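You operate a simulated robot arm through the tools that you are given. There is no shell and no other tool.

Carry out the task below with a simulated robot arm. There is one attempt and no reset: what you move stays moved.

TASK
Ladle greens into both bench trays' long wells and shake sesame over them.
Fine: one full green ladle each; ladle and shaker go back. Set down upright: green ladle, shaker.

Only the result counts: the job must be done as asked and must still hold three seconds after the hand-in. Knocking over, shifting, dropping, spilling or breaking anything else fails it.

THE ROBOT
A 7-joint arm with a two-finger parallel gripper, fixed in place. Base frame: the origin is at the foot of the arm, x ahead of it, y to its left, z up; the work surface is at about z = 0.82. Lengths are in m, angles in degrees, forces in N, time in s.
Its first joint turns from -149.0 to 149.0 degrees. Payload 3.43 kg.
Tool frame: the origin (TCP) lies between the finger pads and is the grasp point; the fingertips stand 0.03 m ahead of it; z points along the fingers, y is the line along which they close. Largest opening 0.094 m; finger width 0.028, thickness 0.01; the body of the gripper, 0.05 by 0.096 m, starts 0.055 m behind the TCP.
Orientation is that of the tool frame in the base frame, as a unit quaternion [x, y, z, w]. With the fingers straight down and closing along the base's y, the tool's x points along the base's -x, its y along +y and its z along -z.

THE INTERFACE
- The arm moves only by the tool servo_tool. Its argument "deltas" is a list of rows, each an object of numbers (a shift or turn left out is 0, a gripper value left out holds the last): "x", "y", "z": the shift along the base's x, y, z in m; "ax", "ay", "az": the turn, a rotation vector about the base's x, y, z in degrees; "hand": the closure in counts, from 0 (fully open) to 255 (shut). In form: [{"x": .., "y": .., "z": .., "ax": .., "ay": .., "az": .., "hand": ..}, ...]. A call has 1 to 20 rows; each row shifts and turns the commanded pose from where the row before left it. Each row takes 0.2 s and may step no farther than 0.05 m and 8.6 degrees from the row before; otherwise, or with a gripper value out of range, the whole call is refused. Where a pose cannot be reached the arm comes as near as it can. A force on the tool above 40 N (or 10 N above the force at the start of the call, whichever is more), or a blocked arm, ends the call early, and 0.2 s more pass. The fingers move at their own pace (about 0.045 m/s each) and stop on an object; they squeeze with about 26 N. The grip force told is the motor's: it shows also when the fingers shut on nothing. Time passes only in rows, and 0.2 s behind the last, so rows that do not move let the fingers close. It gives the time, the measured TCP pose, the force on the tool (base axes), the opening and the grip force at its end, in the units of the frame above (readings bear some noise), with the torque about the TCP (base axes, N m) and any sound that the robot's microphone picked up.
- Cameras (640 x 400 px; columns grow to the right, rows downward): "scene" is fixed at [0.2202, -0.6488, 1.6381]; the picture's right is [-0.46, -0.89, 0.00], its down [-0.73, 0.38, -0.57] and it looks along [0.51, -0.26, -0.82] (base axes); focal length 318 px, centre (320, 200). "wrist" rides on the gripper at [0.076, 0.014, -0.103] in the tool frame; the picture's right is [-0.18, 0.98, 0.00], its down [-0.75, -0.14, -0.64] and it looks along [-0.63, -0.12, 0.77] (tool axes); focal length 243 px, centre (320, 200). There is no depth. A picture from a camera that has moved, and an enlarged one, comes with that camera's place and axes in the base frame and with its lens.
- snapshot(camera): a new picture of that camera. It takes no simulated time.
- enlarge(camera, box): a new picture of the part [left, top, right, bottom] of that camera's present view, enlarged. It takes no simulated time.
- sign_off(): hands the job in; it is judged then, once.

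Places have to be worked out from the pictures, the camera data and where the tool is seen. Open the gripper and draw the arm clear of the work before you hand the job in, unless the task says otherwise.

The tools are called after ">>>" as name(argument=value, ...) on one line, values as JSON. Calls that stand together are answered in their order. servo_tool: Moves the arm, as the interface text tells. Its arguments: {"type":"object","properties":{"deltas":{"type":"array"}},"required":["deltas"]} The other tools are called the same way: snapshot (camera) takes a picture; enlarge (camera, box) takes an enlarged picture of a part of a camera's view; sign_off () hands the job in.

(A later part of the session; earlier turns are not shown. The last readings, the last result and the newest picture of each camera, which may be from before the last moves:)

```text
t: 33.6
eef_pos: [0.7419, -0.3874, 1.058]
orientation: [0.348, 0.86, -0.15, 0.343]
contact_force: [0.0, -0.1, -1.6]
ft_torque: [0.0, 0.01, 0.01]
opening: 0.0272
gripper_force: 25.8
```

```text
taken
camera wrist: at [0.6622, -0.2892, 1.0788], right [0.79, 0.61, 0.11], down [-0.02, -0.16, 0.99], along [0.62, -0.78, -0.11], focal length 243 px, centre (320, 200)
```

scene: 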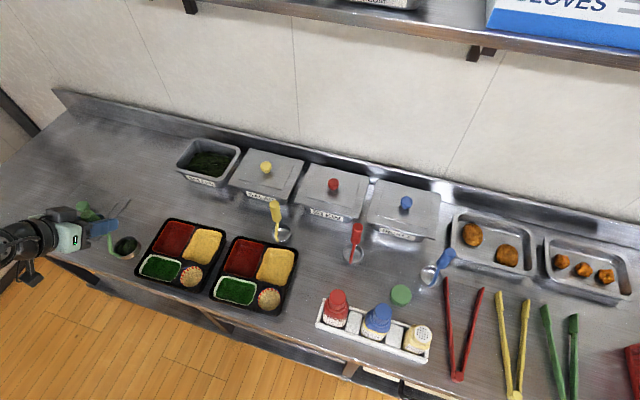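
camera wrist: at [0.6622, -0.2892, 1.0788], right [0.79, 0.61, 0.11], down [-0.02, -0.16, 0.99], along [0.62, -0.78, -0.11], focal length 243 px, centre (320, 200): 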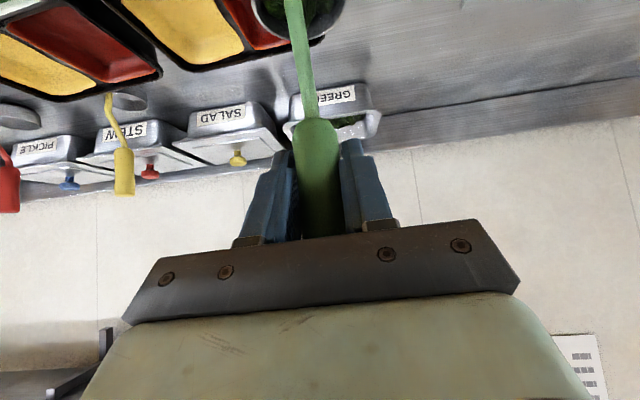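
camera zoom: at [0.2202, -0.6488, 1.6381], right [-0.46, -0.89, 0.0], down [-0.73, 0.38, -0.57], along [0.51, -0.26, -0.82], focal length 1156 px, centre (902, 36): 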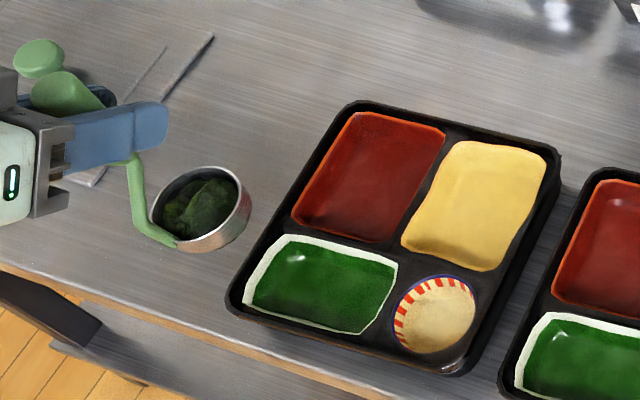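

The full cup is just to the left of tray 1's long well. I tilt it toward 45° in place, which swings the cup's lip over the well, lowering as I go; then I'll check.

>>> servo_tool(deltas=[{"ax": -5.3, "ay": 5.3, "z": -0.009}, {"ax": -5.3, "ay": 5.3, "z": -0.009}, {"ax": -5.3, "ay": 5.3, "z": -0.009}, {"ax": -5.3, "ay": 5.3, "z": -0.009}, {}])

>>> enlarge(camera="scene", box=[90, 190, 230, 300])

```text
t: 34.8
eef_pos: [0.7408, -0.3878, 1.0207]
orientation: [0.247, 0.865, -0.366, 0.238]
contact_force: [0.0, -0.7, -1.6]
ft_torque: [0.02, -0.09, -0.02]
opening: 0.0276
gripper_force: 25.3
```

```text
3.64 times, centred on (160, 245) of scene
camera zoom: at [0.2202, -0.6488, 1.6381], right [-0.46, -0.89, 0.0], down [-0.73, 0.38, -0.57], along [0.51, -0.26, -0.82], focal length 1156 px, centre (902, 36)
```

zoom: 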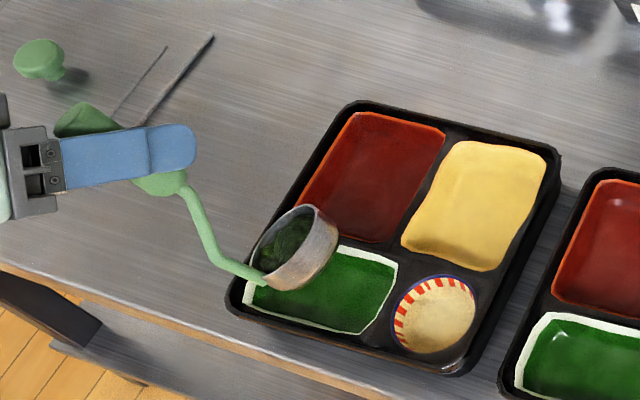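

Content still holds at 30°. I continue to 60°, shifting the hand left and down so the lip stays over the well.

>>> servo_tool(deltas=[{"ax": -5.3, "ay": 5.3, "z": -0.009, "x": -0.001, "y": -0.001}, {"ax": -5.3, "ay": 5.3, "z": -0.009, "x": -0.001, "y": -0.001}, {"ax": -5.3, "ay": 5.3, "z": -0.009, "x": 0.008, "y": 0.008}, {"ax": -5.3, "ay": 5.3, "z": -0.009, "x": 0.008, "y": 0.008}, {}])

>>> enlarge(camera="scene", box=[90, 190, 230, 300])

```text
t: 36.0
eef_pos: [0.7551, -0.3746, 0.9853]
orientation: [0.128, 0.812, -0.557, 0.115]
contact_force: [0.4, -0.4, -1.7]
ft_torque: [0.08, -0.05, 0.0]
opening: 0.0274
gripper_force: 26.2
```

```text
3.64 times, centred on (160, 245) of scene
camera zoom: at [0.2202, -0.6488, 1.6381], right [-0.46, -0.89, 0.0], down [-0.73, 0.38, -0.57], along [0.51, -0.26, -0.82], focal length 1156 px, centre (902, 36)
```

zoom: 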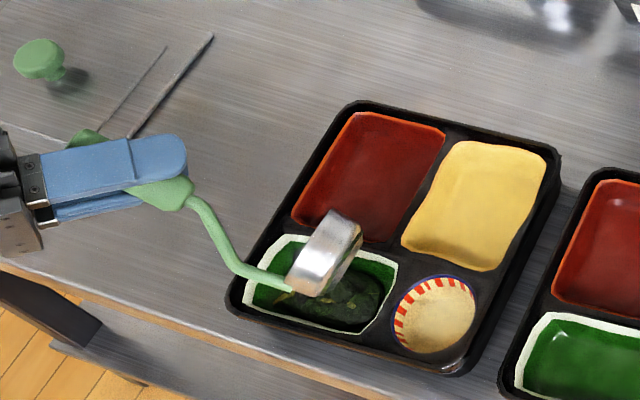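

Greens are already landing in the long well. I zoom in to see the state before tipping out the rest.

>>> enlarge(camera="scene", box=[140, 238, 190, 280])

>>> snapshot(camera="wrist")

```text
9.52 times, centred on (165, 259) of scene
camera zoom: at [0.2202, -0.6488, 1.6381], right [-0.46, -0.89, 0.0], down [-0.73, 0.38, -0.57], along [0.51, -0.26, -0.82], focal length 3027 px, centre (1796, -362)
```

zoom: 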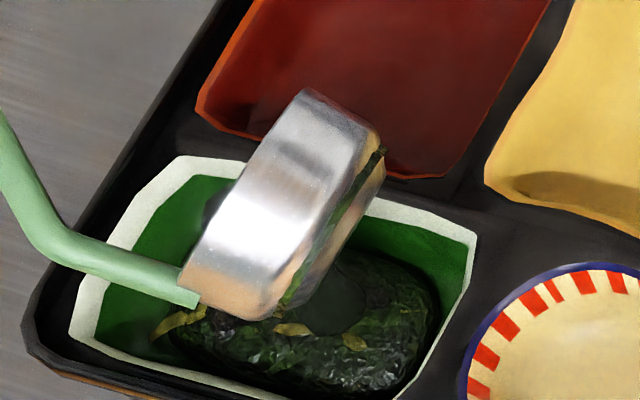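

```text
taken
camera wrist: at [0.6841, -0.268, 0.9841], right [0.5, 0.33, -0.8], down [0.63, 0.49, 0.6], along [0.59, -0.81, 0.04], focal length 243 px, centre (320, 200)
```

wrist: 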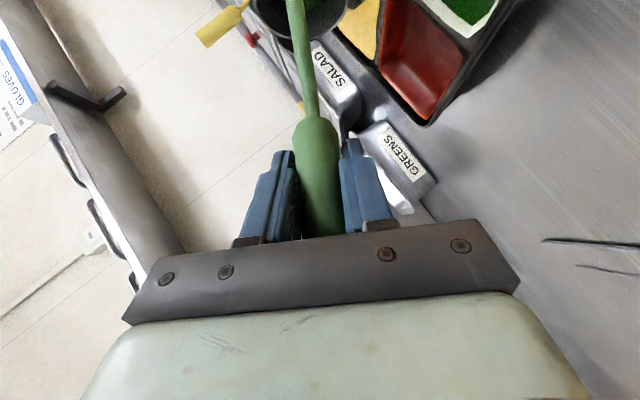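

A heap of greens lies inside the long well. I tip a bit further and hold so the cup empties fully, then look.

>>> servo_tool(deltas=[{"ax": -5.3, "ay": 5.3, "z": -0.009, "x": 0.005, "y": 0.005}, {"ax": -5.3, "ay": 5.3, "z": -0.009, "x": 0.005, "y": 0.005}, {"ax": -5.3, "ay": 5.3, "z": -0.009, "x": 0.004, "y": 0.004}, {}, {}, {}])

>>> enlarge(camera="scene", box=[130, 230, 200, 285])

>>> snapshot(camera="wrist")

```text
t: 37.4
eef_pos: [0.7684, -0.36, 0.9583]
orientation: [0.033, 0.737, -0.675, 0.02]
contact_force: [0.1, 0.6, -1.4]
ft_torque: [0.13, -0.09, -0.01]
opening: 0.0274
gripper_force: 26.1
```

```text
7.27 times, centred on (165, 258) of scene
camera zoom: at [0.2202, -0.6488, 1.6381], right [-0.46, -0.89, 0.0], down [-0.73, 0.38, -0.57], along [0.51, -0.26, -0.82], focal length 2312 px, centre (1447, -218)
```

zoom: 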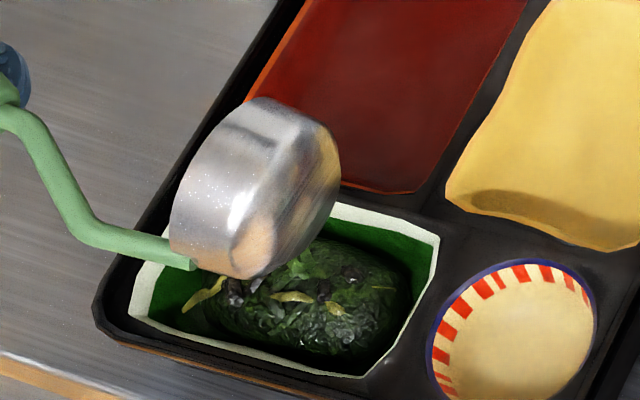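

```text
taken
camera wrist: at [0.6966, -0.2555, 0.9476], right [0.26, 0.08, -0.96], down [0.75, 0.61, 0.25], along [0.61, -0.79, 0.1], focal length 243 px, centre (320, 200)
```

wrist: 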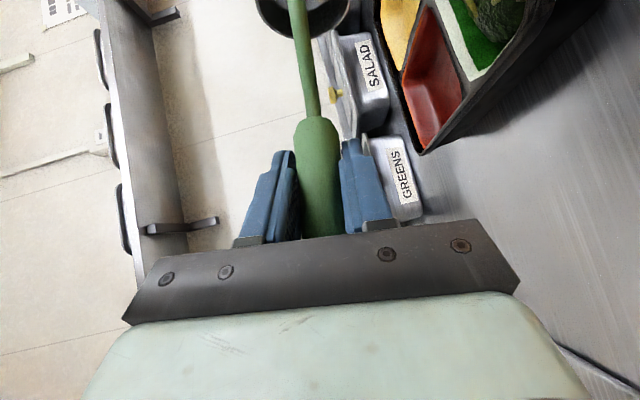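

The cup is empty and tray 1's long well holds a mound of greens. I rotate back upright while rising.

>>> servo_tool(deltas=[{"z": 0.012}, {"ax": 5.3, "ay": -5.3, "z": 0.014}, {"ax": 5.3, "ay": -5.3, "z": 0.012}, {"ax": 5.3, "ay": -5.3, "z": 0.012}, {"ax": 5.3, "ay": -5.3, "z": 0.012}, {"ax": 5.3, "ay": -5.3, "z": 0.012}, {"ax": 5.3, "ay": -5.3, "z": 0.012}, {"ax": 5.3, "ay": -5.3, "z": 0.012}, {"ax": 5.3, "ay": -5.3, "z": 0.01}, {"ax": 5.3, "ay": -5.3, "z": 0.01}, {"ax": 5.3, "ay": -5.3}, {"ax": 5.3, "ay": -5.3}, {}])

>>> enlarge(camera="scene", box=[80, 190, 240, 310])

>>> enlarge(camera="scene", box=[130, 240, 200, 295])

```text
t: 40.2
eef_pos: [0.7689, -0.3602, 1.0769]
orientation: [0.349, 0.859, -0.149, 0.343]
contact_force: [0.0, 0.9, -0.8]
ft_torque: [-0.01, -0.01, 0.03]
opening: 0.0273
gripper_force: 26.1
```

```text
3.33 times, centred on (160, 250) of scene
camera zoom: at [0.2202, -0.6488, 1.6381], right [-0.46, -0.89, 0.0], down [-0.73, 0.38, -0.57], along [0.51, -0.26, -0.82], focal length 1060 px, centre (853, 33)
```

zoom: 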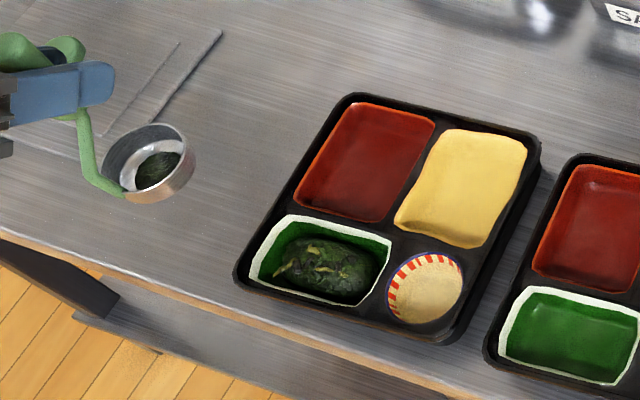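

```text
7.27 times, centred on (165, 268) of scene
camera zoom: at [0.2202, -0.6488, 1.6381], right [-0.46, -0.89, 0.0], down [-0.73, 0.38, -0.57], along [0.51, -0.26, -0.82], focal length 2312 px, centre (1447, -291)
```

zoom: 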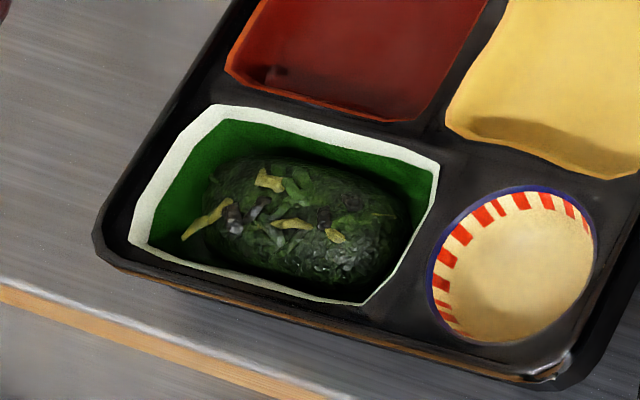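

The well holds a tidy mound, but a little green still shows in the cup. I zoom in on it.

>>> enlarge(camera="scene", box=[98, 218, 146, 256])

```text
10.53 times, centred on (122, 237) of scene
camera zoom: at [0.2202, -0.6488, 1.6381], right [-0.46, -0.89, 0.0], down [-0.73, 0.38, -0.57], along [0.51, -0.26, -0.82], focal length 3346 px, centre (2404, -190)
```

zoom: 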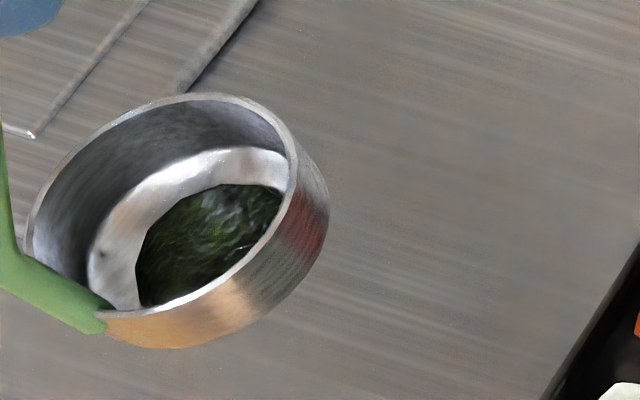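

A thin layer of greens remains on the cup's floor, so I'll tip again over the same well, further (about 105°) and for longer, to deliver the whole ladleful.

>>> servo_tool(deltas=[{"ax": -5.3, "ay": 5.3, "z": -0.0108, "x": -0.005, "y": -0.005}, {"ax": -5.3, "ay": 5.3, "z": -0.0108, "x": -0.005, "y": -0.005}, {"ax": -5.3, "ay": 5.3, "z": -0.0108, "x": -0.005, "y": -0.005}, {"ax": -5.3, "ay": 5.3, "z": -0.0108, "x": -0.005, "y": -0.005}, {"ax": -5.3, "ay": 5.3, "z": -0.0108}, {"ax": -5.3, "ay": 5.3, "z": -0.0108}, {"ax": -5.3, "ay": 5.3, "z": -0.0108, "x": 0.0044, "y": 0.0044}, {"ax": -5.3, "ay": 5.3, "z": -0.0108, "x": 0.0044, "y": 0.0044}, {"ax": -5.3, "ay": 5.3, "z": -0.0108, "x": 0.0044, "y": 0.0044}, {"ax": -5.3, "ay": 5.3, "z": -0.0108, "x": 0.0044, "y": 0.0044}, {"ax": -5.3, "ay": 5.3, "z": -0.0108, "x": 0.0044, "y": 0.0044}, {"ax": -5.3, "ay": 5.3, "z": -0.018, "x": 0.0044, "y": 0.0044}, {"ax": -5.3, "ay": 5.3, "z": -0.012, "x": 0.0044, "y": 0.0044}, {"ax": -5.3, "ay": 5.3, "z": -0.01, "x": 0.0044, "y": 0.0044}, {}, {}, {}, {}, {}])

>>> enlarge(camera="scene", box=[80, 190, 240, 310])

>>> snapshot(camera="wrist")

```text
t: 44.2
eef_pos: [0.7839, -0.3437, 0.9183]
orientation: [0.063, -0.632, 0.769, 0.078]
contact_force: [0.7, -0.4, -1.5]
ft_torque: [0.08, -0.08, -0.06]
opening: 0.0272
gripper_force: 26.4
```

```text
3.33 times, centred on (160, 250) of scene
camera zoom: at [0.2202, -0.6488, 1.6381], right [-0.46, -0.89, 0.0], down [-0.73, 0.38, -0.57], along [0.51, -0.26, -0.82], focal length 1060 px, centre (853, 33)
```

zoom: 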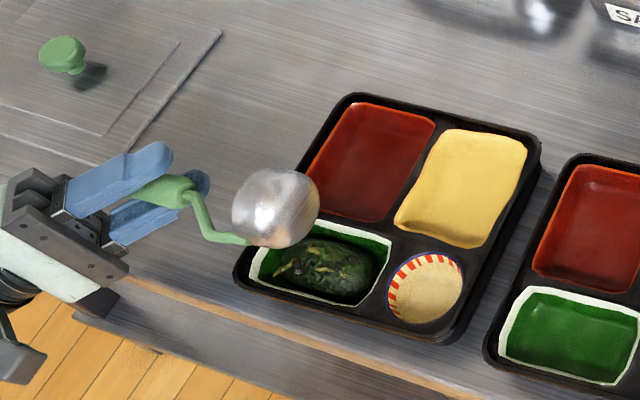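

```text
taken
camera wrist: at [0.7075, -0.2444, 0.8991], right [-0.02, -0.19, -0.98], down [0.77, 0.63, -0.14], along [0.64, -0.75, 0.14], focal length 243 px, centre (320, 200)
```

wrist: 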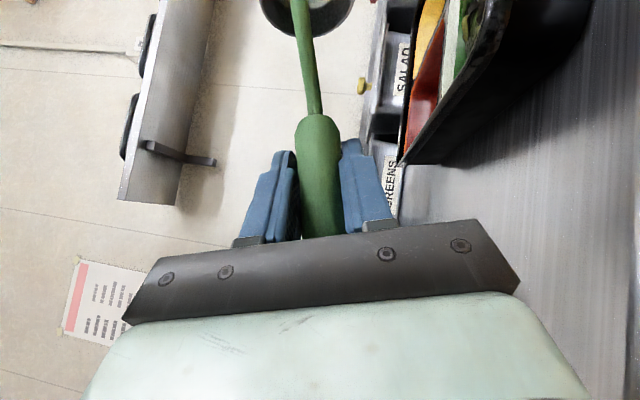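

The hand is clear of the tray and bench. I look into the cup's mouth through the wrist camera.

>>> enlarge(camera="wrist", box=[240, 0, 520, 175])

>>> enlarge(camera="scene", box=[130, 230, 200, 285])

```text
2.29 times, centred on (380, 88) of wrist
camera zoom: at [0.7075, -0.2444, 0.8991], right [-0.02, -0.19, -0.98], down [0.77, 0.63, -0.14], along [0.64, -0.75, 0.14], focal length 555 px, centre (183, 457)
```

zoom: 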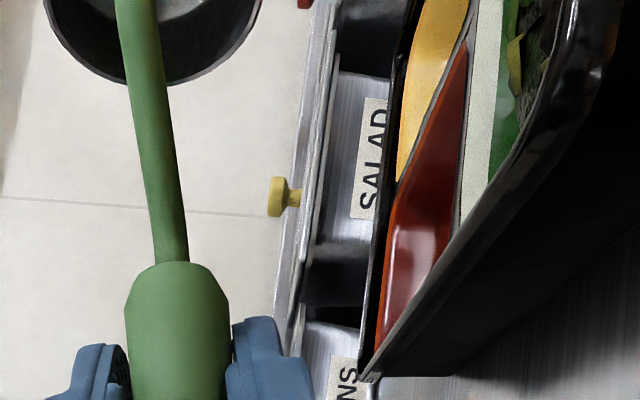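

```text
7.27 times, centred on (165, 258) of scene
camera zoom: at [0.2202, -0.6488, 1.6381], right [-0.46, -0.89, 0.0], down [-0.73, 0.38, -0.57], along [0.51, -0.26, -0.82], focal length 2312 px, centre (1447, -218)
```

zoom: 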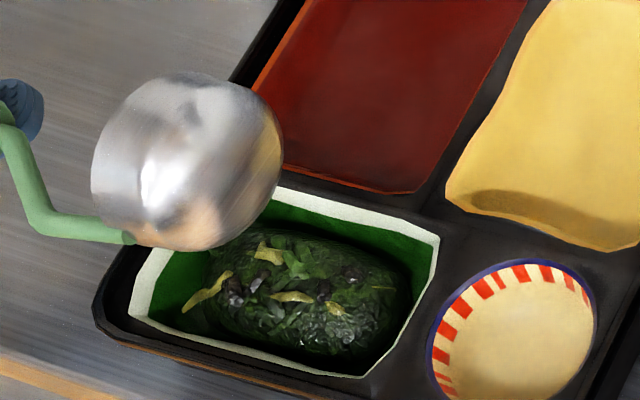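

The tray's mound looks unchanged and tidy. I bring the ladle back upright while rising and check the cup.

>>> servo_tool(deltas=[{"z": 0.015}, {"ax": 5.3, "ay": -5.3, "z": 0.015}, {"ax": 5.3, "ay": -5.3, "z": 0.015}, {"ax": 5.3, "ay": -5.3, "z": 0.015}, {"ax": 5.3, "ay": -5.3, "z": 0.0108}, {"ax": 5.3, "ay": -5.3, "z": 0.0108}, {"ax": 5.3, "ay": -5.3, "z": 0.0108}, {"ax": 5.3, "ay": -5.3, "z": 0.0108}, {"ax": 5.3, "ay": -5.3, "z": 0.0108}, {"ax": 5.3, "ay": -5.3, "z": 0.0108}, {"ax": 5.3, "ay": -5.3, "z": 0.0108}, {"ax": 5.3, "ay": -5.3, "z": 0.0108}, {"ax": 5.3, "ay": -5.3, "z": 0.0108}, {"ax": 5.3, "ay": -5.3, "z": 0.005}, {"ax": 5.3, "ay": -5.3}, {}])

>>> enlarge(camera="scene", box=[70, 190, 230, 310])

>>> enlarge(camera="scene", box=[90, 210, 138, 248])

```text
t: 47.6
eef_pos: [0.7854, -0.3442, 1.081]
orientation: [0.349, 0.86, -0.149, 0.342]
contact_force: [-0.4, 0.0, -1.5]
ft_torque: [0.0, -0.01, -0.01]
opening: 0.0274
gripper_force: 26.5
```

```text
3.33 times, centred on (150, 250) of scene
camera zoom: at [0.2202, -0.6488, 1.6381], right [-0.46, -0.89, 0.0], down [-0.73, 0.38, -0.57], along [0.51, -0.26, -0.82], focal length 1060 px, centre (887, 33)
```

zoom: 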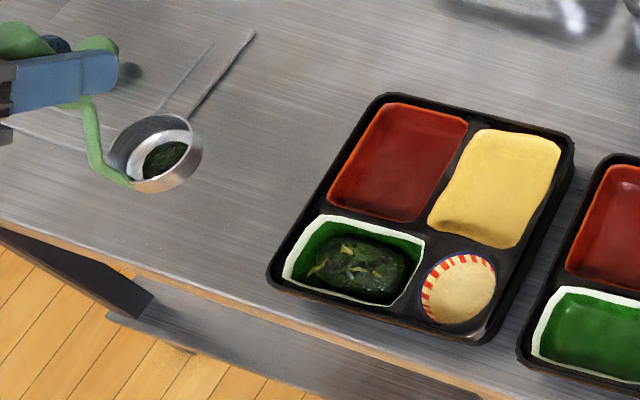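

```text
10.53 times, centred on (114, 229) of scene
camera zoom: at [0.2202, -0.6488, 1.6381], right [-0.46, -0.89, 0.0], down [-0.73, 0.38, -0.57], along [0.51, -0.26, -0.82], focal length 3346 px, centre (2488, -105)
```

zoom: 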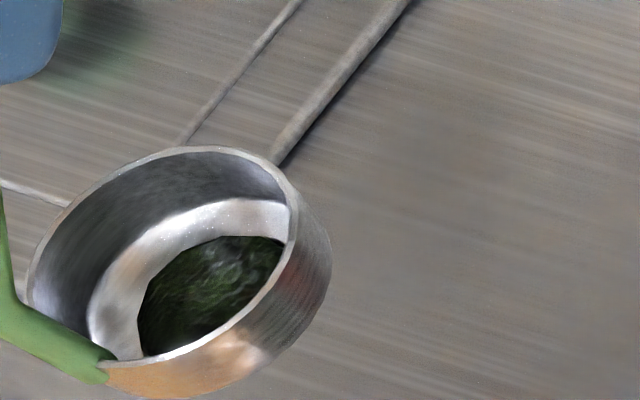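

The dark patch on the cup floor is unchanged after the long 105° tip, so it is only a clinging film and the load is out. Now I head back to the pan for the second ladleful, tilting as before above it.

>>> servo_tool(deltas=[{"x": 0.011, "y": -0.014, "z": 0.003}, {"x": 0.02, "y": -0.025}, {"x": 0.025, "y": -0.031}, {"x": 0.028, "y": -0.035}, {"x": 0.028, "y": -0.035}, {"x": 0.028, "y": -0.035}, {"x": 0.028, "y": -0.035}, {"x": 0.025, "y": -0.031}, {"x": 0.018, "y": -0.023}, {"x": 0.01, "y": -0.013}, {"ax": -4.95, "ay": 4.95, "x": 0.004, "y": 0.004}, {"ax": -4.95, "ay": 4.95, "x": 0.004, "y": 0.004}, {"ax": -4.95, "ay": 4.95, "x": 0.004, "y": 0.004}, {"ax": -4.95, "ay": 4.95, "x": 0.004, "y": 0.004}, {"ax": -4.95, "ay": 4.95, "x": 0.004, "y": 0.004}, {}])

>>> enlarge(camera="scene", box=[150, 90, 280, 200])

```text
t: 51.0
eef_pos: [1.0254, -0.6009, 1.0822]
orientation: [0.228, 0.86, -0.4, 0.217]
contact_force: [0.0, -0.5, -1.0]
ft_torque: [0.04, -0.04, 0.01]
opening: 0.027
gripper_force: 25.5
```

```text
3.64 times, centred on (215, 145) of scene
camera zoom: at [0.2202, -0.6488, 1.6381], right [-0.46, -0.89, 0.0], down [-0.73, 0.38, -0.57], along [0.51, -0.26, -0.82], focal length 1156 px, centre (702, 400)
```

zoom: 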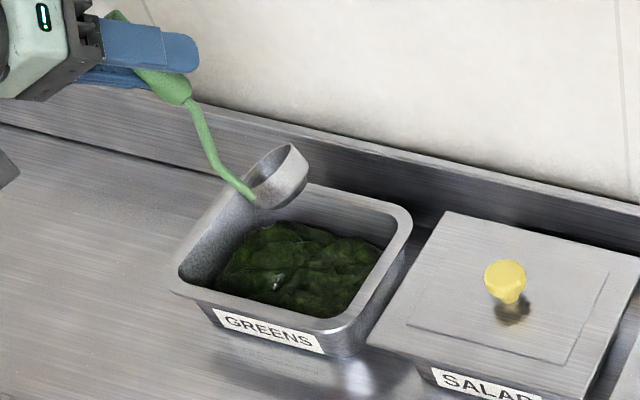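

In position again above the pan's right half. I lower the tilted cup into the greens, then sweep it upright toward the heap's centre.

>>> servo_tool(deltas=[{"z": -0.02}, {"z": -0.025}, {"z": -0.025}, {"z": -0.02}, {"z": -0.012}, {"z": -0.007}, {"z": -0.005}, {}])

>>> servo_tool(deltas=[{"ax": 4.95, "ay": -4.95, "x": -0.006, "y": -0.007, "z": 0.002}, {"ax": 4.95, "ay": -4.95, "x": -0.0065, "y": -0.0075, "z": 0.004}, {"ax": 4.95, "ay": -4.95, "x": -0.0065, "y": -0.0075, "z": 0.001}, {"ax": 4.95, "ay": -4.95, "x": -0.0065, "y": -0.0075, "z": -0.001}, {"ax": 4.95, "ay": -4.95, "x": -0.006, "y": -0.007, "z": -0.004}, {"z": -0.001}, {}])

>>> enlarge(camera="scene", box=[175, 135, 245, 190])

```text
t: 52.8
eef_pos: [1.0261, -0.6011, 0.9695]
orientation: [0.228, 0.861, -0.399, 0.219]
contact_force: [0.0, -0.6, -0.8]
ft_torque: [0.05, -0.07, 0.02]
opening: 0.0275
gripper_force: 25.6
```

```text
t: 54.4
eef_pos: [0.9932, -0.6387, 0.9703]
orientation: [0.349, 0.86, -0.149, 0.343]
contact_force: [-0.2, 0.6, -1.5]
ft_torque: [-0.02, -0.01, -0.02]
opening: 0.0275
gripper_force: 25.8
```

```text
7.27 times, centred on (210, 162) of scene
camera zoom: at [0.2202, -0.6488, 1.6381], right [-0.46, -0.89, 0.0], down [-0.73, 0.38, -0.57], along [0.51, -0.26, -0.82], focal length 2312 px, centre (1120, 473)
```

zoom: 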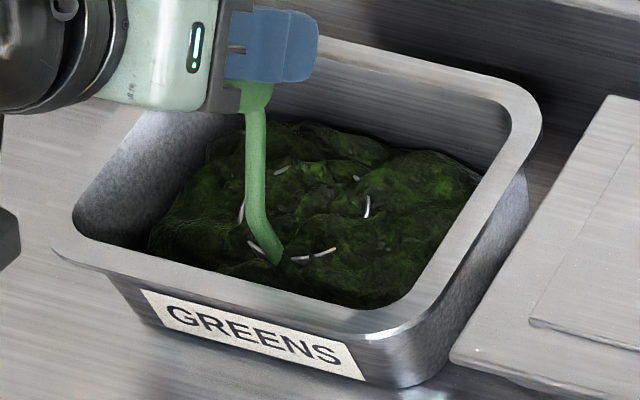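

The cup is buried upright in the heap's centre. I lift it straight out slowly and inspect the load.

>>> servo_tool(deltas=[{}, {"z": 0.006}, {"z": 0.01}, {"z": 0.015}, {"z": 0.018}, {"z": 0.02}, {"z": 0.02}, {"z": 0.018}, {}])

>>> enlarge(camera="scene", box=[180, 110, 240, 160])

```text
t: 56.4
eef_pos: [0.9941, -0.6384, 1.0781]
orientation: [0.348, 0.859, -0.149, 0.343]
contact_force: [-0.2, -0.1, -1.4]
ft_torque: [-0.01, 0.03, 0.03]
opening: 0.0274
gripper_force: 26.3
```

```text
8.00 times, centred on (210, 135) of scene
camera zoom: at [0.2202, -0.6488, 1.6381], right [-0.46, -0.89, 0.0], down [-0.73, 0.38, -0.57], along [0.51, -0.26, -0.82], focal length 2543 px, centre (1200, 720)
```

zoom: 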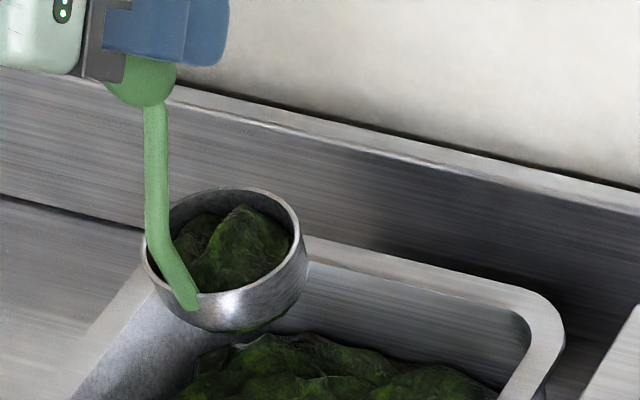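

A full ladle again. I carry it level to tray 2's long well (about (0.562, -0.584)), ending just left of it as I did for tray 1.

>>> servo_tool(deltas=[{"x": -0.01, "y": 0.002}, {"x": -0.02, "y": 0.005}, {"x": -0.028, "y": 0.007}, {"x": -0.033, "y": 0.008}, {"x": -0.034, "y": 0.008}, {"x": -0.034, "y": 0.008}, {"x": -0.034, "y": 0.008}, {"x": -0.034, "y": 0.008}, {"x": -0.034, "y": 0.008}, {"x": -0.034, "y": 0.008}, {"x": -0.034, "y": 0.008}, {"x": -0.028, "y": 0.007}, {"x": -0.022, "y": 0.005, "z": -0.004}, {"x": -0.014, "y": 0.003, "z": -0.008}, {"x": -0.008, "y": 0.002, "z": -0.006}, {}])

>>> enlarge(camera="scene", box=[140, 210, 310, 330])

>>> snapshot(camera="scene")

```text
t: 59.8
eef_pos: [0.5936, -0.5438, 1.0578]
orientation: [0.349, 0.859, -0.15, 0.342]
contact_force: [-0.8, -0.8, -1.4]
ft_torque: [0.0, 0.03, -0.02]
opening: 0.0275
gripper_force: 26.4
```

```text
3.33 times, centred on (225, 270) of scene
camera zoom: at [0.2202, -0.6488, 1.6381], right [-0.46, -0.89, 0.0], down [-0.73, 0.38, -0.57], along [0.51, -0.26, -0.82], focal length 1060 px, centre (637, -33)
```

zoom: 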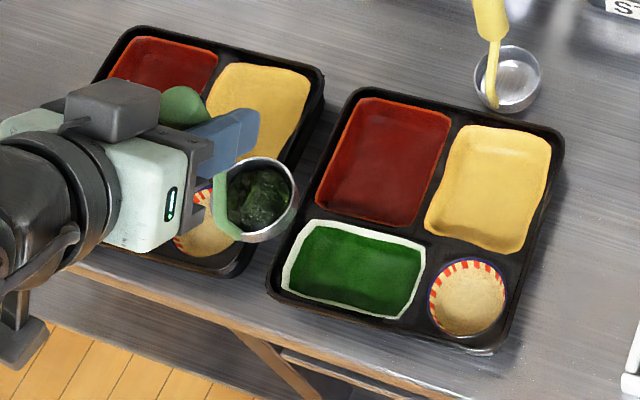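

```text
taken
```

scene: 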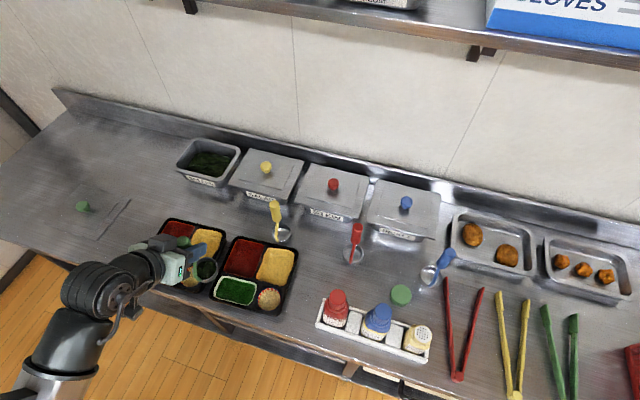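

Everything is clear. I tip the cup exactly as for tray 1, first to 60°.

>>> servo_tool(deltas=[{"ax": -5.3, "ay": 5.3, "z": -0.009}, {"ax": -5.3, "ay": 5.3, "z": -0.009}, {"ax": -5.3, "ay": 5.3, "z": -0.009}, {"ax": -5.3, "ay": 5.3, "z": -0.009}, {}])

>>> enlarge(camera="scene", box=[140, 210, 310, 330])

```text
t: 61.0
eef_pos: [0.5918, -0.5432, 1.0233]
orientation: [0.247, 0.865, -0.366, 0.238]
contact_force: [-0.4, 0.4, -0.7]
ft_torque: [0.02, -0.05, 0.0]
opening: 0.0274
gripper_force: 26.5
```

```text
3.33 times, centred on (225, 270) of scene
camera zoom: at [0.2202, -0.6488, 1.6381], right [-0.46, -0.89, 0.0], down [-0.73, 0.38, -0.57], along [0.51, -0.26, -0.82], focal length 1060 px, centre (637, -33)
```

zoom: 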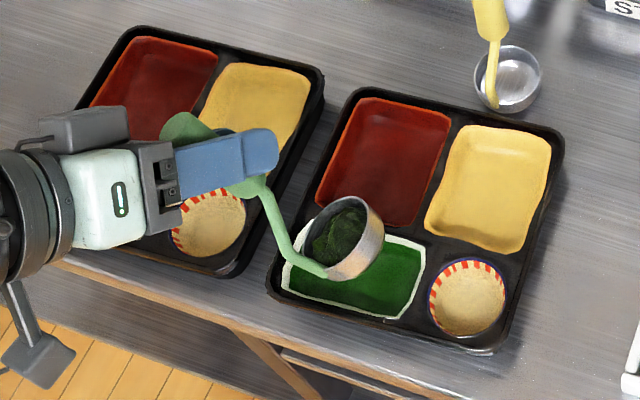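

The cup tracks correctly over tray 2's well. I continue to 82°, keeping the lip over the well's middle, and hold.

>>> servo_tool(deltas=[{"ax": -5.3, "ay": 5.3, "z": -0.009, "x": -0.001, "y": -0.001}, {"ax": -5.3, "ay": 5.3, "z": -0.009, "x": -0.001, "y": -0.001}, {"ax": -5.3, "ay": 5.3, "z": -0.009, "x": 0.008, "y": 0.008}, {"ax": -5.3, "ay": 5.3, "z": -0.009, "x": 0.008, "y": 0.008}, {}, {"ax": -5.3, "ay": 5.3, "z": -0.009, "x": 0.005, "y": 0.005}, {"ax": -5.3, "ay": 5.3, "z": -0.009, "x": 0.005, "y": 0.005}, {"ax": -5.3, "ay": 5.3, "z": -0.007, "x": 0.004, "y": 0.004}, {}, {}, {}])

>>> enlarge(camera="scene", box=[140, 210, 310, 330])

>>> enlarge(camera="scene", box=[205, 255, 275, 310])

```text
t: 63.4
eef_pos: [0.621, -0.5147, 0.9627]
orientation: [0.033, 0.737, -0.675, 0.019]
contact_force: [-0.6, 0.4, -1.7]
ft_torque: [0.07, -0.07, -0.01]
opening: 0.0277
gripper_force: 25.8
```

```text
3.33 times, centred on (225, 270) of scene
camera zoom: at [0.2202, -0.6488, 1.6381], right [-0.46, -0.89, 0.0], down [-0.73, 0.38, -0.57], along [0.51, -0.26, -0.82], focal length 1060 px, centre (637, -33)
```

zoom: 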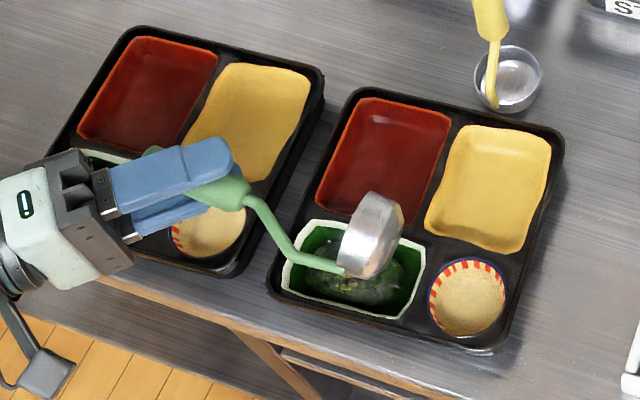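

```text
7.27 times, centred on (240, 282) of scene
camera zoom: at [0.2202, -0.6488, 1.6381], right [-0.46, -0.89, 0.0], down [-0.73, 0.38, -0.57], along [0.51, -0.26, -0.82], focal length 2312 px, centre (902, -400)
```

zoom: 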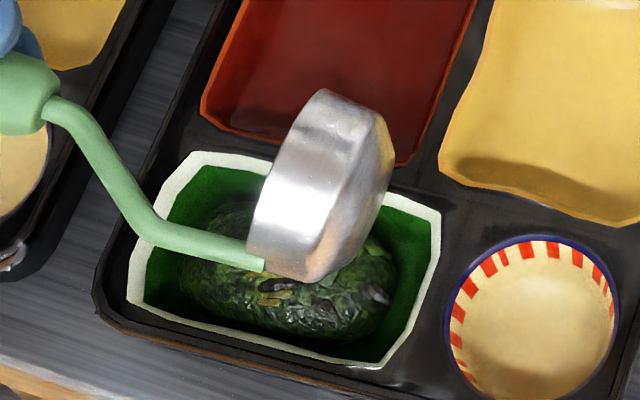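

The greens are in tray 2's well. I hold a little longer, then turn back upright while rising.

>>> servo_tool(deltas=[{}, {}, {}, {"z": 0.012}, {"ax": 5.3, "ay": -5.3, "z": 0.014}, {"ax": 5.3, "ay": -5.3, "z": 0.012}, {"ax": 5.3, "ay": -5.3, "z": 0.012}, {"ax": 5.3, "ay": -5.3, "z": 0.012}, {"ax": 5.3, "ay": -5.3, "z": 0.012}, {"ax": 5.3, "ay": -5.3, "z": 0.012}, {"ax": 5.3, "ay": -5.3, "z": 0.012}, {"ax": 5.3, "ay": -5.3, "z": 0.01}, {"ax": 5.3, "ay": -5.3, "z": 0.005}, {"ax": 5.3, "ay": -5.3}, {"ax": 5.3, "ay": -5.3}, {}])

>>> enlarge(camera="scene", box=[140, 210, 310, 330])

>>> enlarge(camera="scene", box=[205, 255, 275, 310])

```text
t: 66.8
eef_pos: [0.6218, -0.5153, 1.0754]
orientation: [0.349, 0.859, -0.149, 0.343]
contact_force: [-0.4, 0.0, -1.4]
ft_torque: [0.01, 0.01, 0.04]
opening: 0.0274
gripper_force: 26.5
```

```text
3.33 times, centred on (225, 270) of scene
camera zoom: at [0.2202, -0.6488, 1.6381], right [-0.46, -0.89, 0.0], down [-0.73, 0.38, -0.57], along [0.51, -0.26, -0.82], focal length 1060 px, centre (637, -33)
```

zoom: 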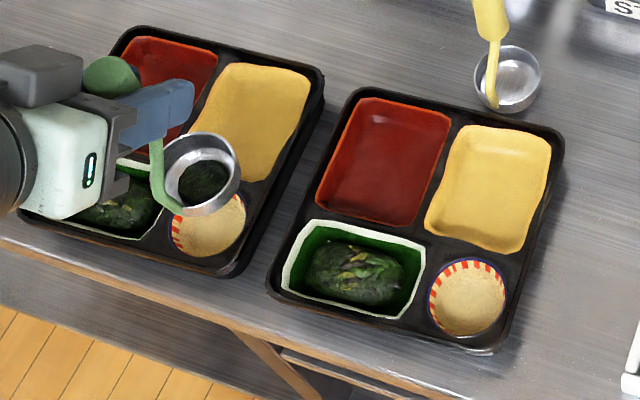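

```text
7.27 times, centred on (240, 282) of scene
camera zoom: at [0.2202, -0.6488, 1.6381], right [-0.46, -0.89, 0.0], down [-0.73, 0.38, -0.57], along [0.51, -0.26, -0.82], focal length 2312 px, centre (902, -400)
```

zoom: 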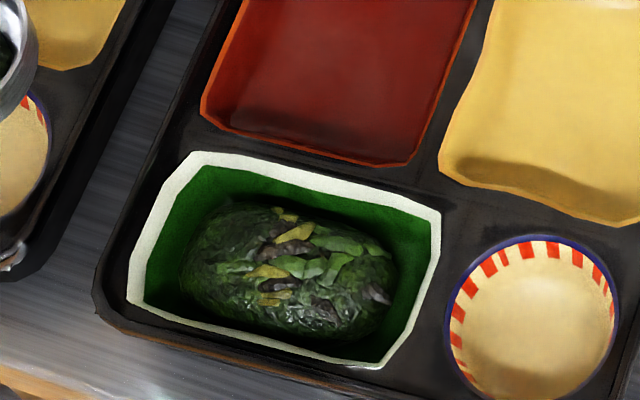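

Tray 2's long well now has its mound too. I check the cup for remaining load.

>>> enlarge(camera="scene", box=[174, 240, 216, 276])

```text
11.11 times, centred on (195, 258) of scene
camera zoom: at [0.2202, -0.6488, 1.6381], right [-0.46, -0.89, 0.0], down [-0.73, 0.38, -0.57], along [0.51, -0.26, -0.82], focal length 3532 px, centre (1709, -444)
```

zoom: 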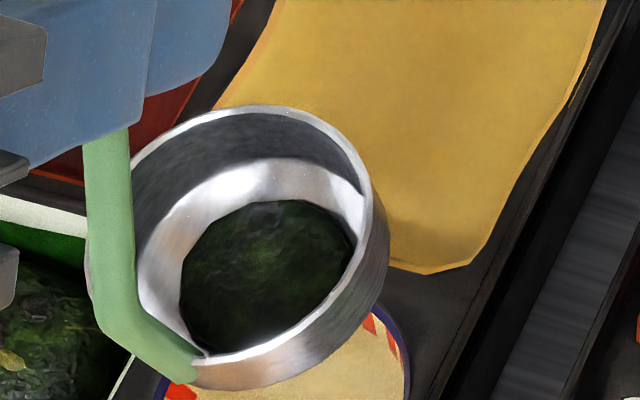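

Only the same clinging film remains. Now I take the ladle back to where it stood, at grasp point (0.8055, -0.6005), first above it.

>>> servo_tool(deltas=[{"x": 0.012, "y": -0.0055}, {"x": 0.025, "y": -0.0115}, {"x": 0.032, "y": -0.015}, {"x": 0.035, "y": -0.016}, {"x": 0.033, "y": -0.016}, {"x": 0.025, "y": -0.012}, {"x": 0.015, "y": -0.006}, {"x": 0.0067, "y": -0.0032}, {"z": -0.02}, {"z": -0.025}, {"z": -0.025}, {"z": -0.02}, {"z": -0.01}, {}])

>>> enlarge(camera="scene", box=[150, 150, 250, 240])

>>> snapshot(camera="wrist")

```text
t: 69.8
eef_pos: [0.8055, -0.6016, 0.975]
orientation: [0.349, 0.859, -0.15, 0.342]
contact_force: [0.0, 0.7, -0.7]
ft_torque: [-0.02, 0.02, 0.0]
opening: 0.0271
gripper_force: 26.2
```

```text
4.44 times, centred on (200, 195) of scene
camera zoom: at [0.2202, -0.6488, 1.6381], right [-0.46, -0.89, 0.0], down [-0.73, 0.38, -0.57], along [0.51, -0.26, -0.82], focal length 1413 px, centre (853, 222)
```

zoom: 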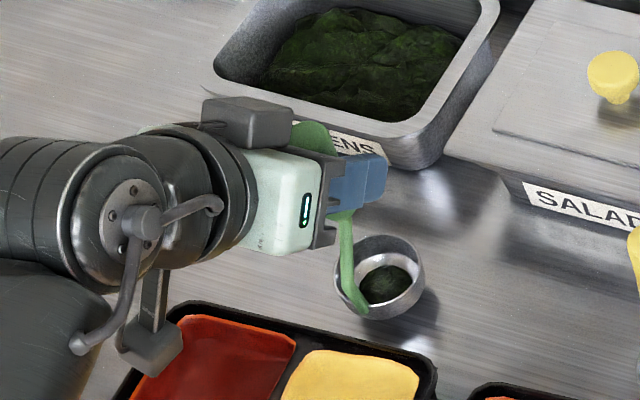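

```text
taken
camera wrist: at [0.7263, -0.5026, 0.9957], right [0.79, 0.61, 0.11], down [-0.02, -0.16, 0.99], along [0.62, -0.78, -0.11], focal length 243 px, centre (320, 200)
```

wrist: 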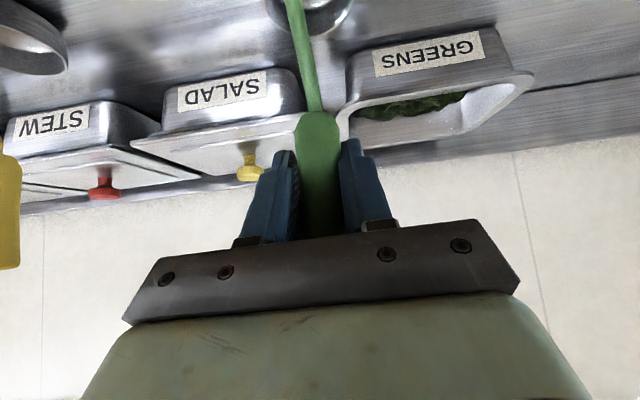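

The ladle has slid about 4–5 mm down in the grip (the grip's end shows farther out), so contact will come a bit earlier. I lower in small steps and watch the force.

>>> servo_tool(deltas=[{"z": -0.003}, {"z": -0.002}, {"z": -0.001}, {}])

```text
t: 70.8
eef_pos: [0.8042, -0.6006, 0.9684]
orientation: [0.349, 0.859, -0.149, 0.343]
contact_force: [0.3, -0.6, -0.1]
ft_torque: [-0.01, -0.03, -0.02]
opening: 0.0273
gripper_force: 25.8
```

>>> servo_tool(deltas=[{"z": -0.001}, {"z": -0.001}, {}])

>>> enlarge(camera="scene", box=[190, 195, 230, 230])

```text
t: 71.6
eef_pos: [0.8042, -0.5997, 0.9667]
orientation: [0.349, 0.859, -0.15, 0.343]
contact_force: [0.3, 0.3, -1.3]
ft_torque: [-0.01, 0.02, 0.01]
opening: 0.0269
gripper_force: 25.6
```

```text
11.43 times, centred on (210, 212) of scene
camera zoom: at [0.2202, -0.6488, 1.6381], right [-0.46, -0.89, 0.0], down [-0.73, 0.38, -0.57], along [0.51, -0.26, -0.82], focal length 3633 px, centre (1577, 57)
```

zoom: 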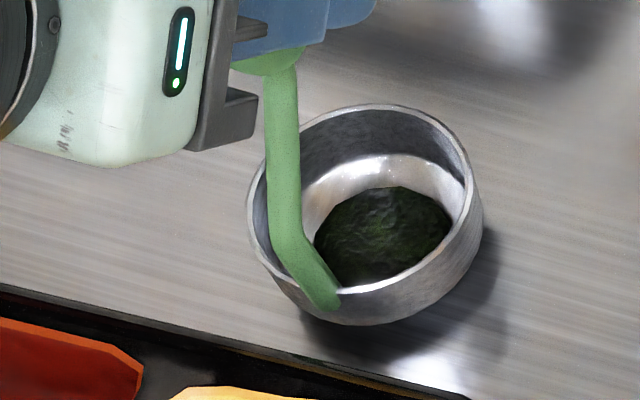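

No contact yet. I continue down millimetre by millimetre.

>>> servo_tool(deltas=[{"z": -0.001}, {"z": -0.001}, {}])

>>> servo_tool(deltas=[{"z": -0.001}, {}])

>>> servo_tool(deltas=[{"z": -0.001}, {}])

>>> enlarge(camera="scene", box=[190, 195, 230, 230])

```text
t: 72.4
eef_pos: [0.8049, -0.6001, 0.9657]
orientation: [0.35, 0.859, -0.151, 0.342]
contact_force: [0.5, -0.8, 2.9]
ft_torque: [-0.05, 0.07, -0.01]
opening: 0.0267
gripper_force: 26.1
```

```text
t: 73.0
eef_pos: [0.8064, -0.5996, 0.965]
orientation: [0.348, 0.859, -0.15, 0.344]
contact_force: [0.3, 0.3, 13.9]
ft_torque: [-0.08, 0.07, -0.06]
opening: 0.0272
gripper_force: 25.9
```

```text
t: 73.6
eef_pos: [0.8042, -0.5997, 0.9663]
orientation: [0.349, 0.858, -0.15, 0.345]
contact_force: [2.3, 1.0, 27.3]
ft_torque: [-0.01, -0.04, -0.02]
opening: 0.0266
gripper_force: 26.3
```

```text
11.43 times, centred on (210, 212) of scene
camera zoom: at [0.2202, -0.6488, 1.6381], right [-0.46, -0.89, 0.0], down [-0.73, 0.38, -0.57], along [0.51, -0.26, -0.82], focal length 3633 px, centre (1577, 57)
```

zoom: 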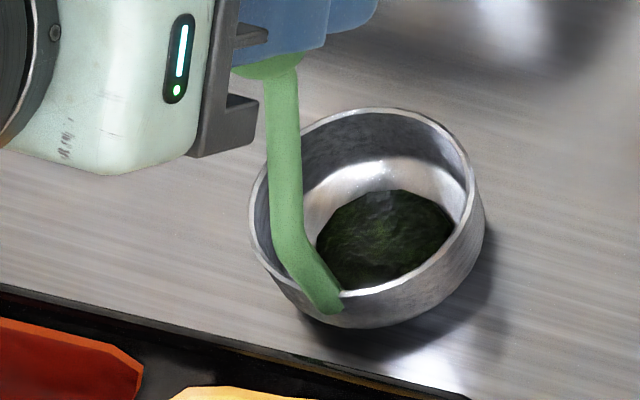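

The cup is standing on the bench, pressed with 27 N. I ease back up 2 mm to relieve this and then open.

>>> servo_tool(deltas=[{"z": 0.001}, {"z": 0.0008}, {}])

```text
t: 74.4
eef_pos: [0.805, -0.6003, 0.9649]
orientation: [0.35, 0.859, -0.15, 0.342]
contact_force: [0.1, 1.1, 17.9]
ft_torque: [-0.17, -0.06, -0.03]
opening: 0.0269
gripper_force: 26.2
```

>>> servo_tool(deltas=[{"z": 0.001}, {}])

```text
t: 75.0
eef_pos: [0.8048, -0.5998, 0.9644]
orientation: [0.349, 0.86, -0.15, 0.342]
contact_force: [0.4, -0.5, 6.4]
ft_torque: [0.04, -0.02, -0.02]
opening: 0.0271
gripper_force: 25.8
```

The press is down to 6 N. I relieve a touch more and open the fingers part way.

>>> servo_tool(deltas=[{"z": 0.0005}, {"hand": 150}, {}, {}, {"hand": 60}, {}, {}, {}])

>>> enlarge(camera="scene", box=[150, 150, 250, 240])

>>> snapshot(camera="wrist")

```text
t: 76.8
eef_pos: [0.8045, -0.6011, 0.967]
orientation: [0.35, 0.859, -0.15, 0.341]
contact_force: [0.3, -0.7, -1.1]
ft_torque: [-0.02, -0.01, 0.02]
opening: 0.0719
gripper_force: 0.1
```

```text
4.44 times, centred on (200, 195) of scene
camera zoom: at [0.2202, -0.6488, 1.6381], right [-0.46, -0.89, 0.0], down [-0.73, 0.38, -0.57], along [0.51, -0.26, -0.82], focal length 1413 px, centre (853, 222)
```

zoom: 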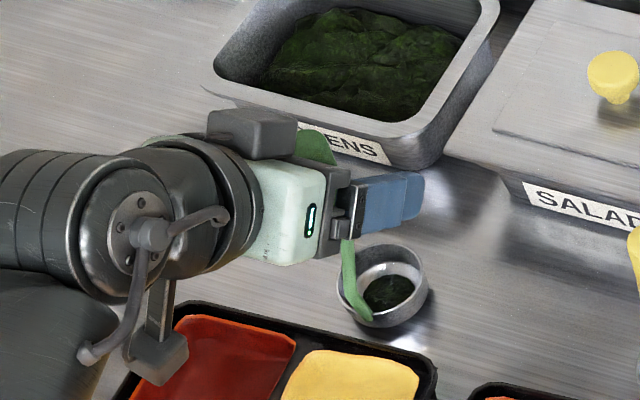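

```text
taken
camera wrist: at [0.7257, -0.5023, 0.9873], right [0.79, 0.61, 0.11], down [-0.02, -0.16, 0.99], along [0.62, -0.78, -0.11], focal length 243 px, centre (320, 200)
```

wrist: 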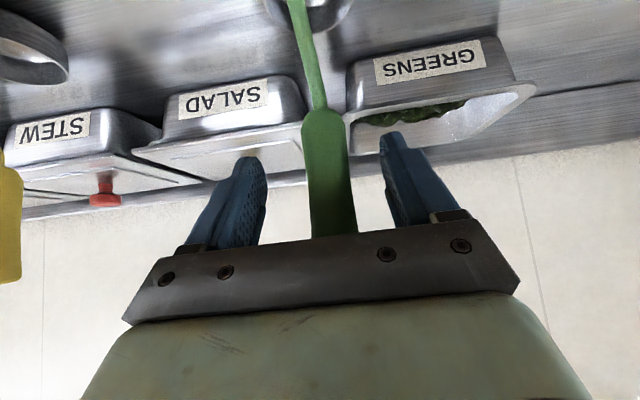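

The ladle stands free and upright between the open fingers. I open fully and back away along the tool axis.

>>> servo_tool(deltas=[{"hand": 0}, {"x": -0.0065, "y": 0.0065, "z": 0.009}, {"x": -0.0097, "y": 0.0097, "z": 0.0144}, {"x": -0.0097, "y": 0.0097, "z": 0.0144}, {"x": -0.0097, "y": 0.0097, "z": 0.0144}, {"x": -0.0097, "y": 0.0097, "z": 0.0144}, {"x": -0.0097, "y": 0.0097, "z": 0.0144}, {"x": -0.0097, "y": 0.0097, "z": 0.0144}, {}])

>>> snapshot(camera="scene")

>>> enlarge(camera="scene", box=[150, 150, 250, 240])

>>> snapshot(camera="wrist")

```text
t: 78.8
eef_pos: [0.7393, -0.5363, 1.0619]
orientation: [0.349, 0.859, -0.15, 0.343]
contact_force: [0.1, -0.5, -0.3]
ft_torque: [0.0, 0.01, -0.01]
opening: 0.0938
gripper_force: 0.0
```

```text
taken
```

scene: 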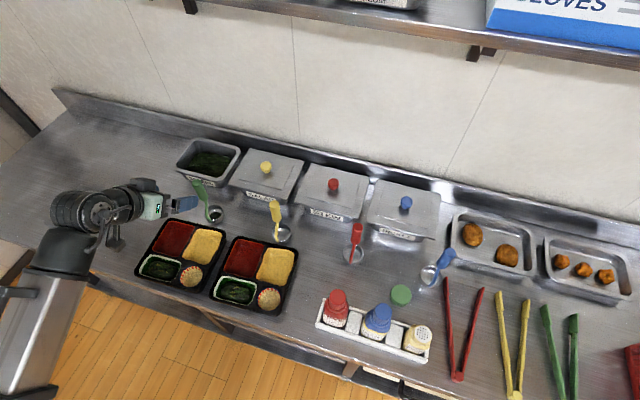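

```text
4.44 times, centred on (200, 195) of scene
camera zoom: at [0.2202, -0.6488, 1.6381], right [-0.46, -0.89, 0.0], down [-0.73, 0.38, -0.57], along [0.51, -0.26, -0.82], focal length 1413 px, centre (853, 222)
```

zoom: 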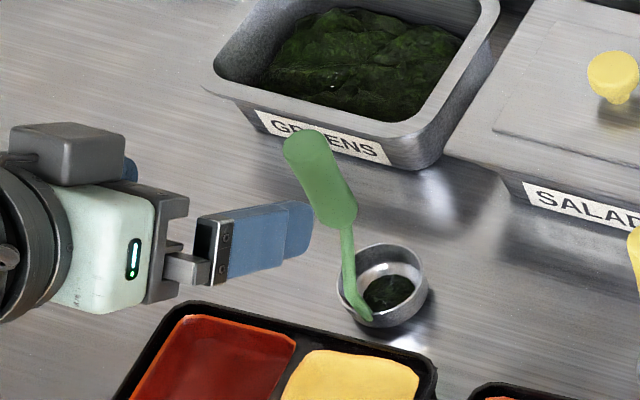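

```text
taken
camera wrist: at [0.6611, -0.4379, 1.0826], right [0.79, 0.61, 0.11], down [-0.02, -0.16, 0.99], along [0.62, -0.78, -0.11], focal length 243 px, centre (320, 200)
```

wrist: 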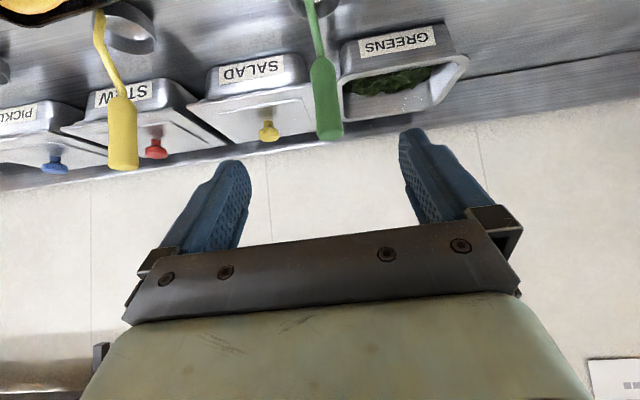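

The ladle stands upright at its old place. Next is the sesame shaker: I zoom in on it and its rack.

>>> enlarge(camera="scene", box=[360, 290, 450, 370])

>>> enlarge(camera="scene", box=[305, 275, 445, 375])

```text
5.00 times, centred on (405, 330) of scene
camera zoom: at [0.2202, -0.6488, 1.6381], right [-0.46, -0.89, 0.0], down [-0.73, 0.38, -0.57], along [0.51, -0.26, -0.82], focal length 1589 px, centre (-105, -450)
```

zoom: 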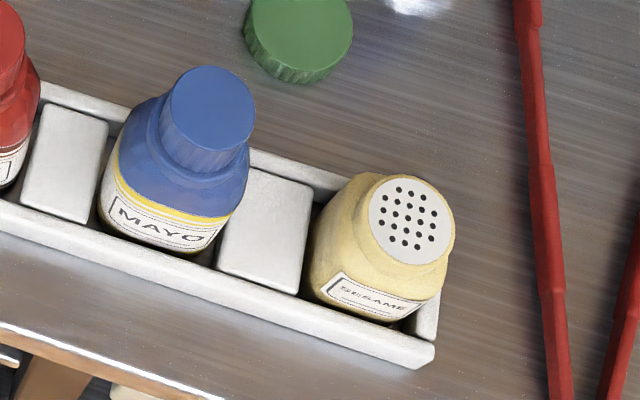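

```text
4.00 times, centred on (375, 325) of scene
camera zoom: at [0.2202, -0.6488, 1.6381], right [-0.46, -0.89, 0.0], down [-0.73, 0.38, -0.57], along [0.51, -0.26, -0.82], focal length 1272 px, centre (100, -300)
```

zoom: 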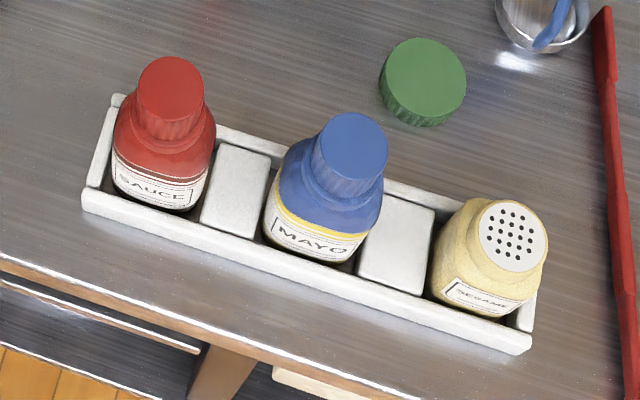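

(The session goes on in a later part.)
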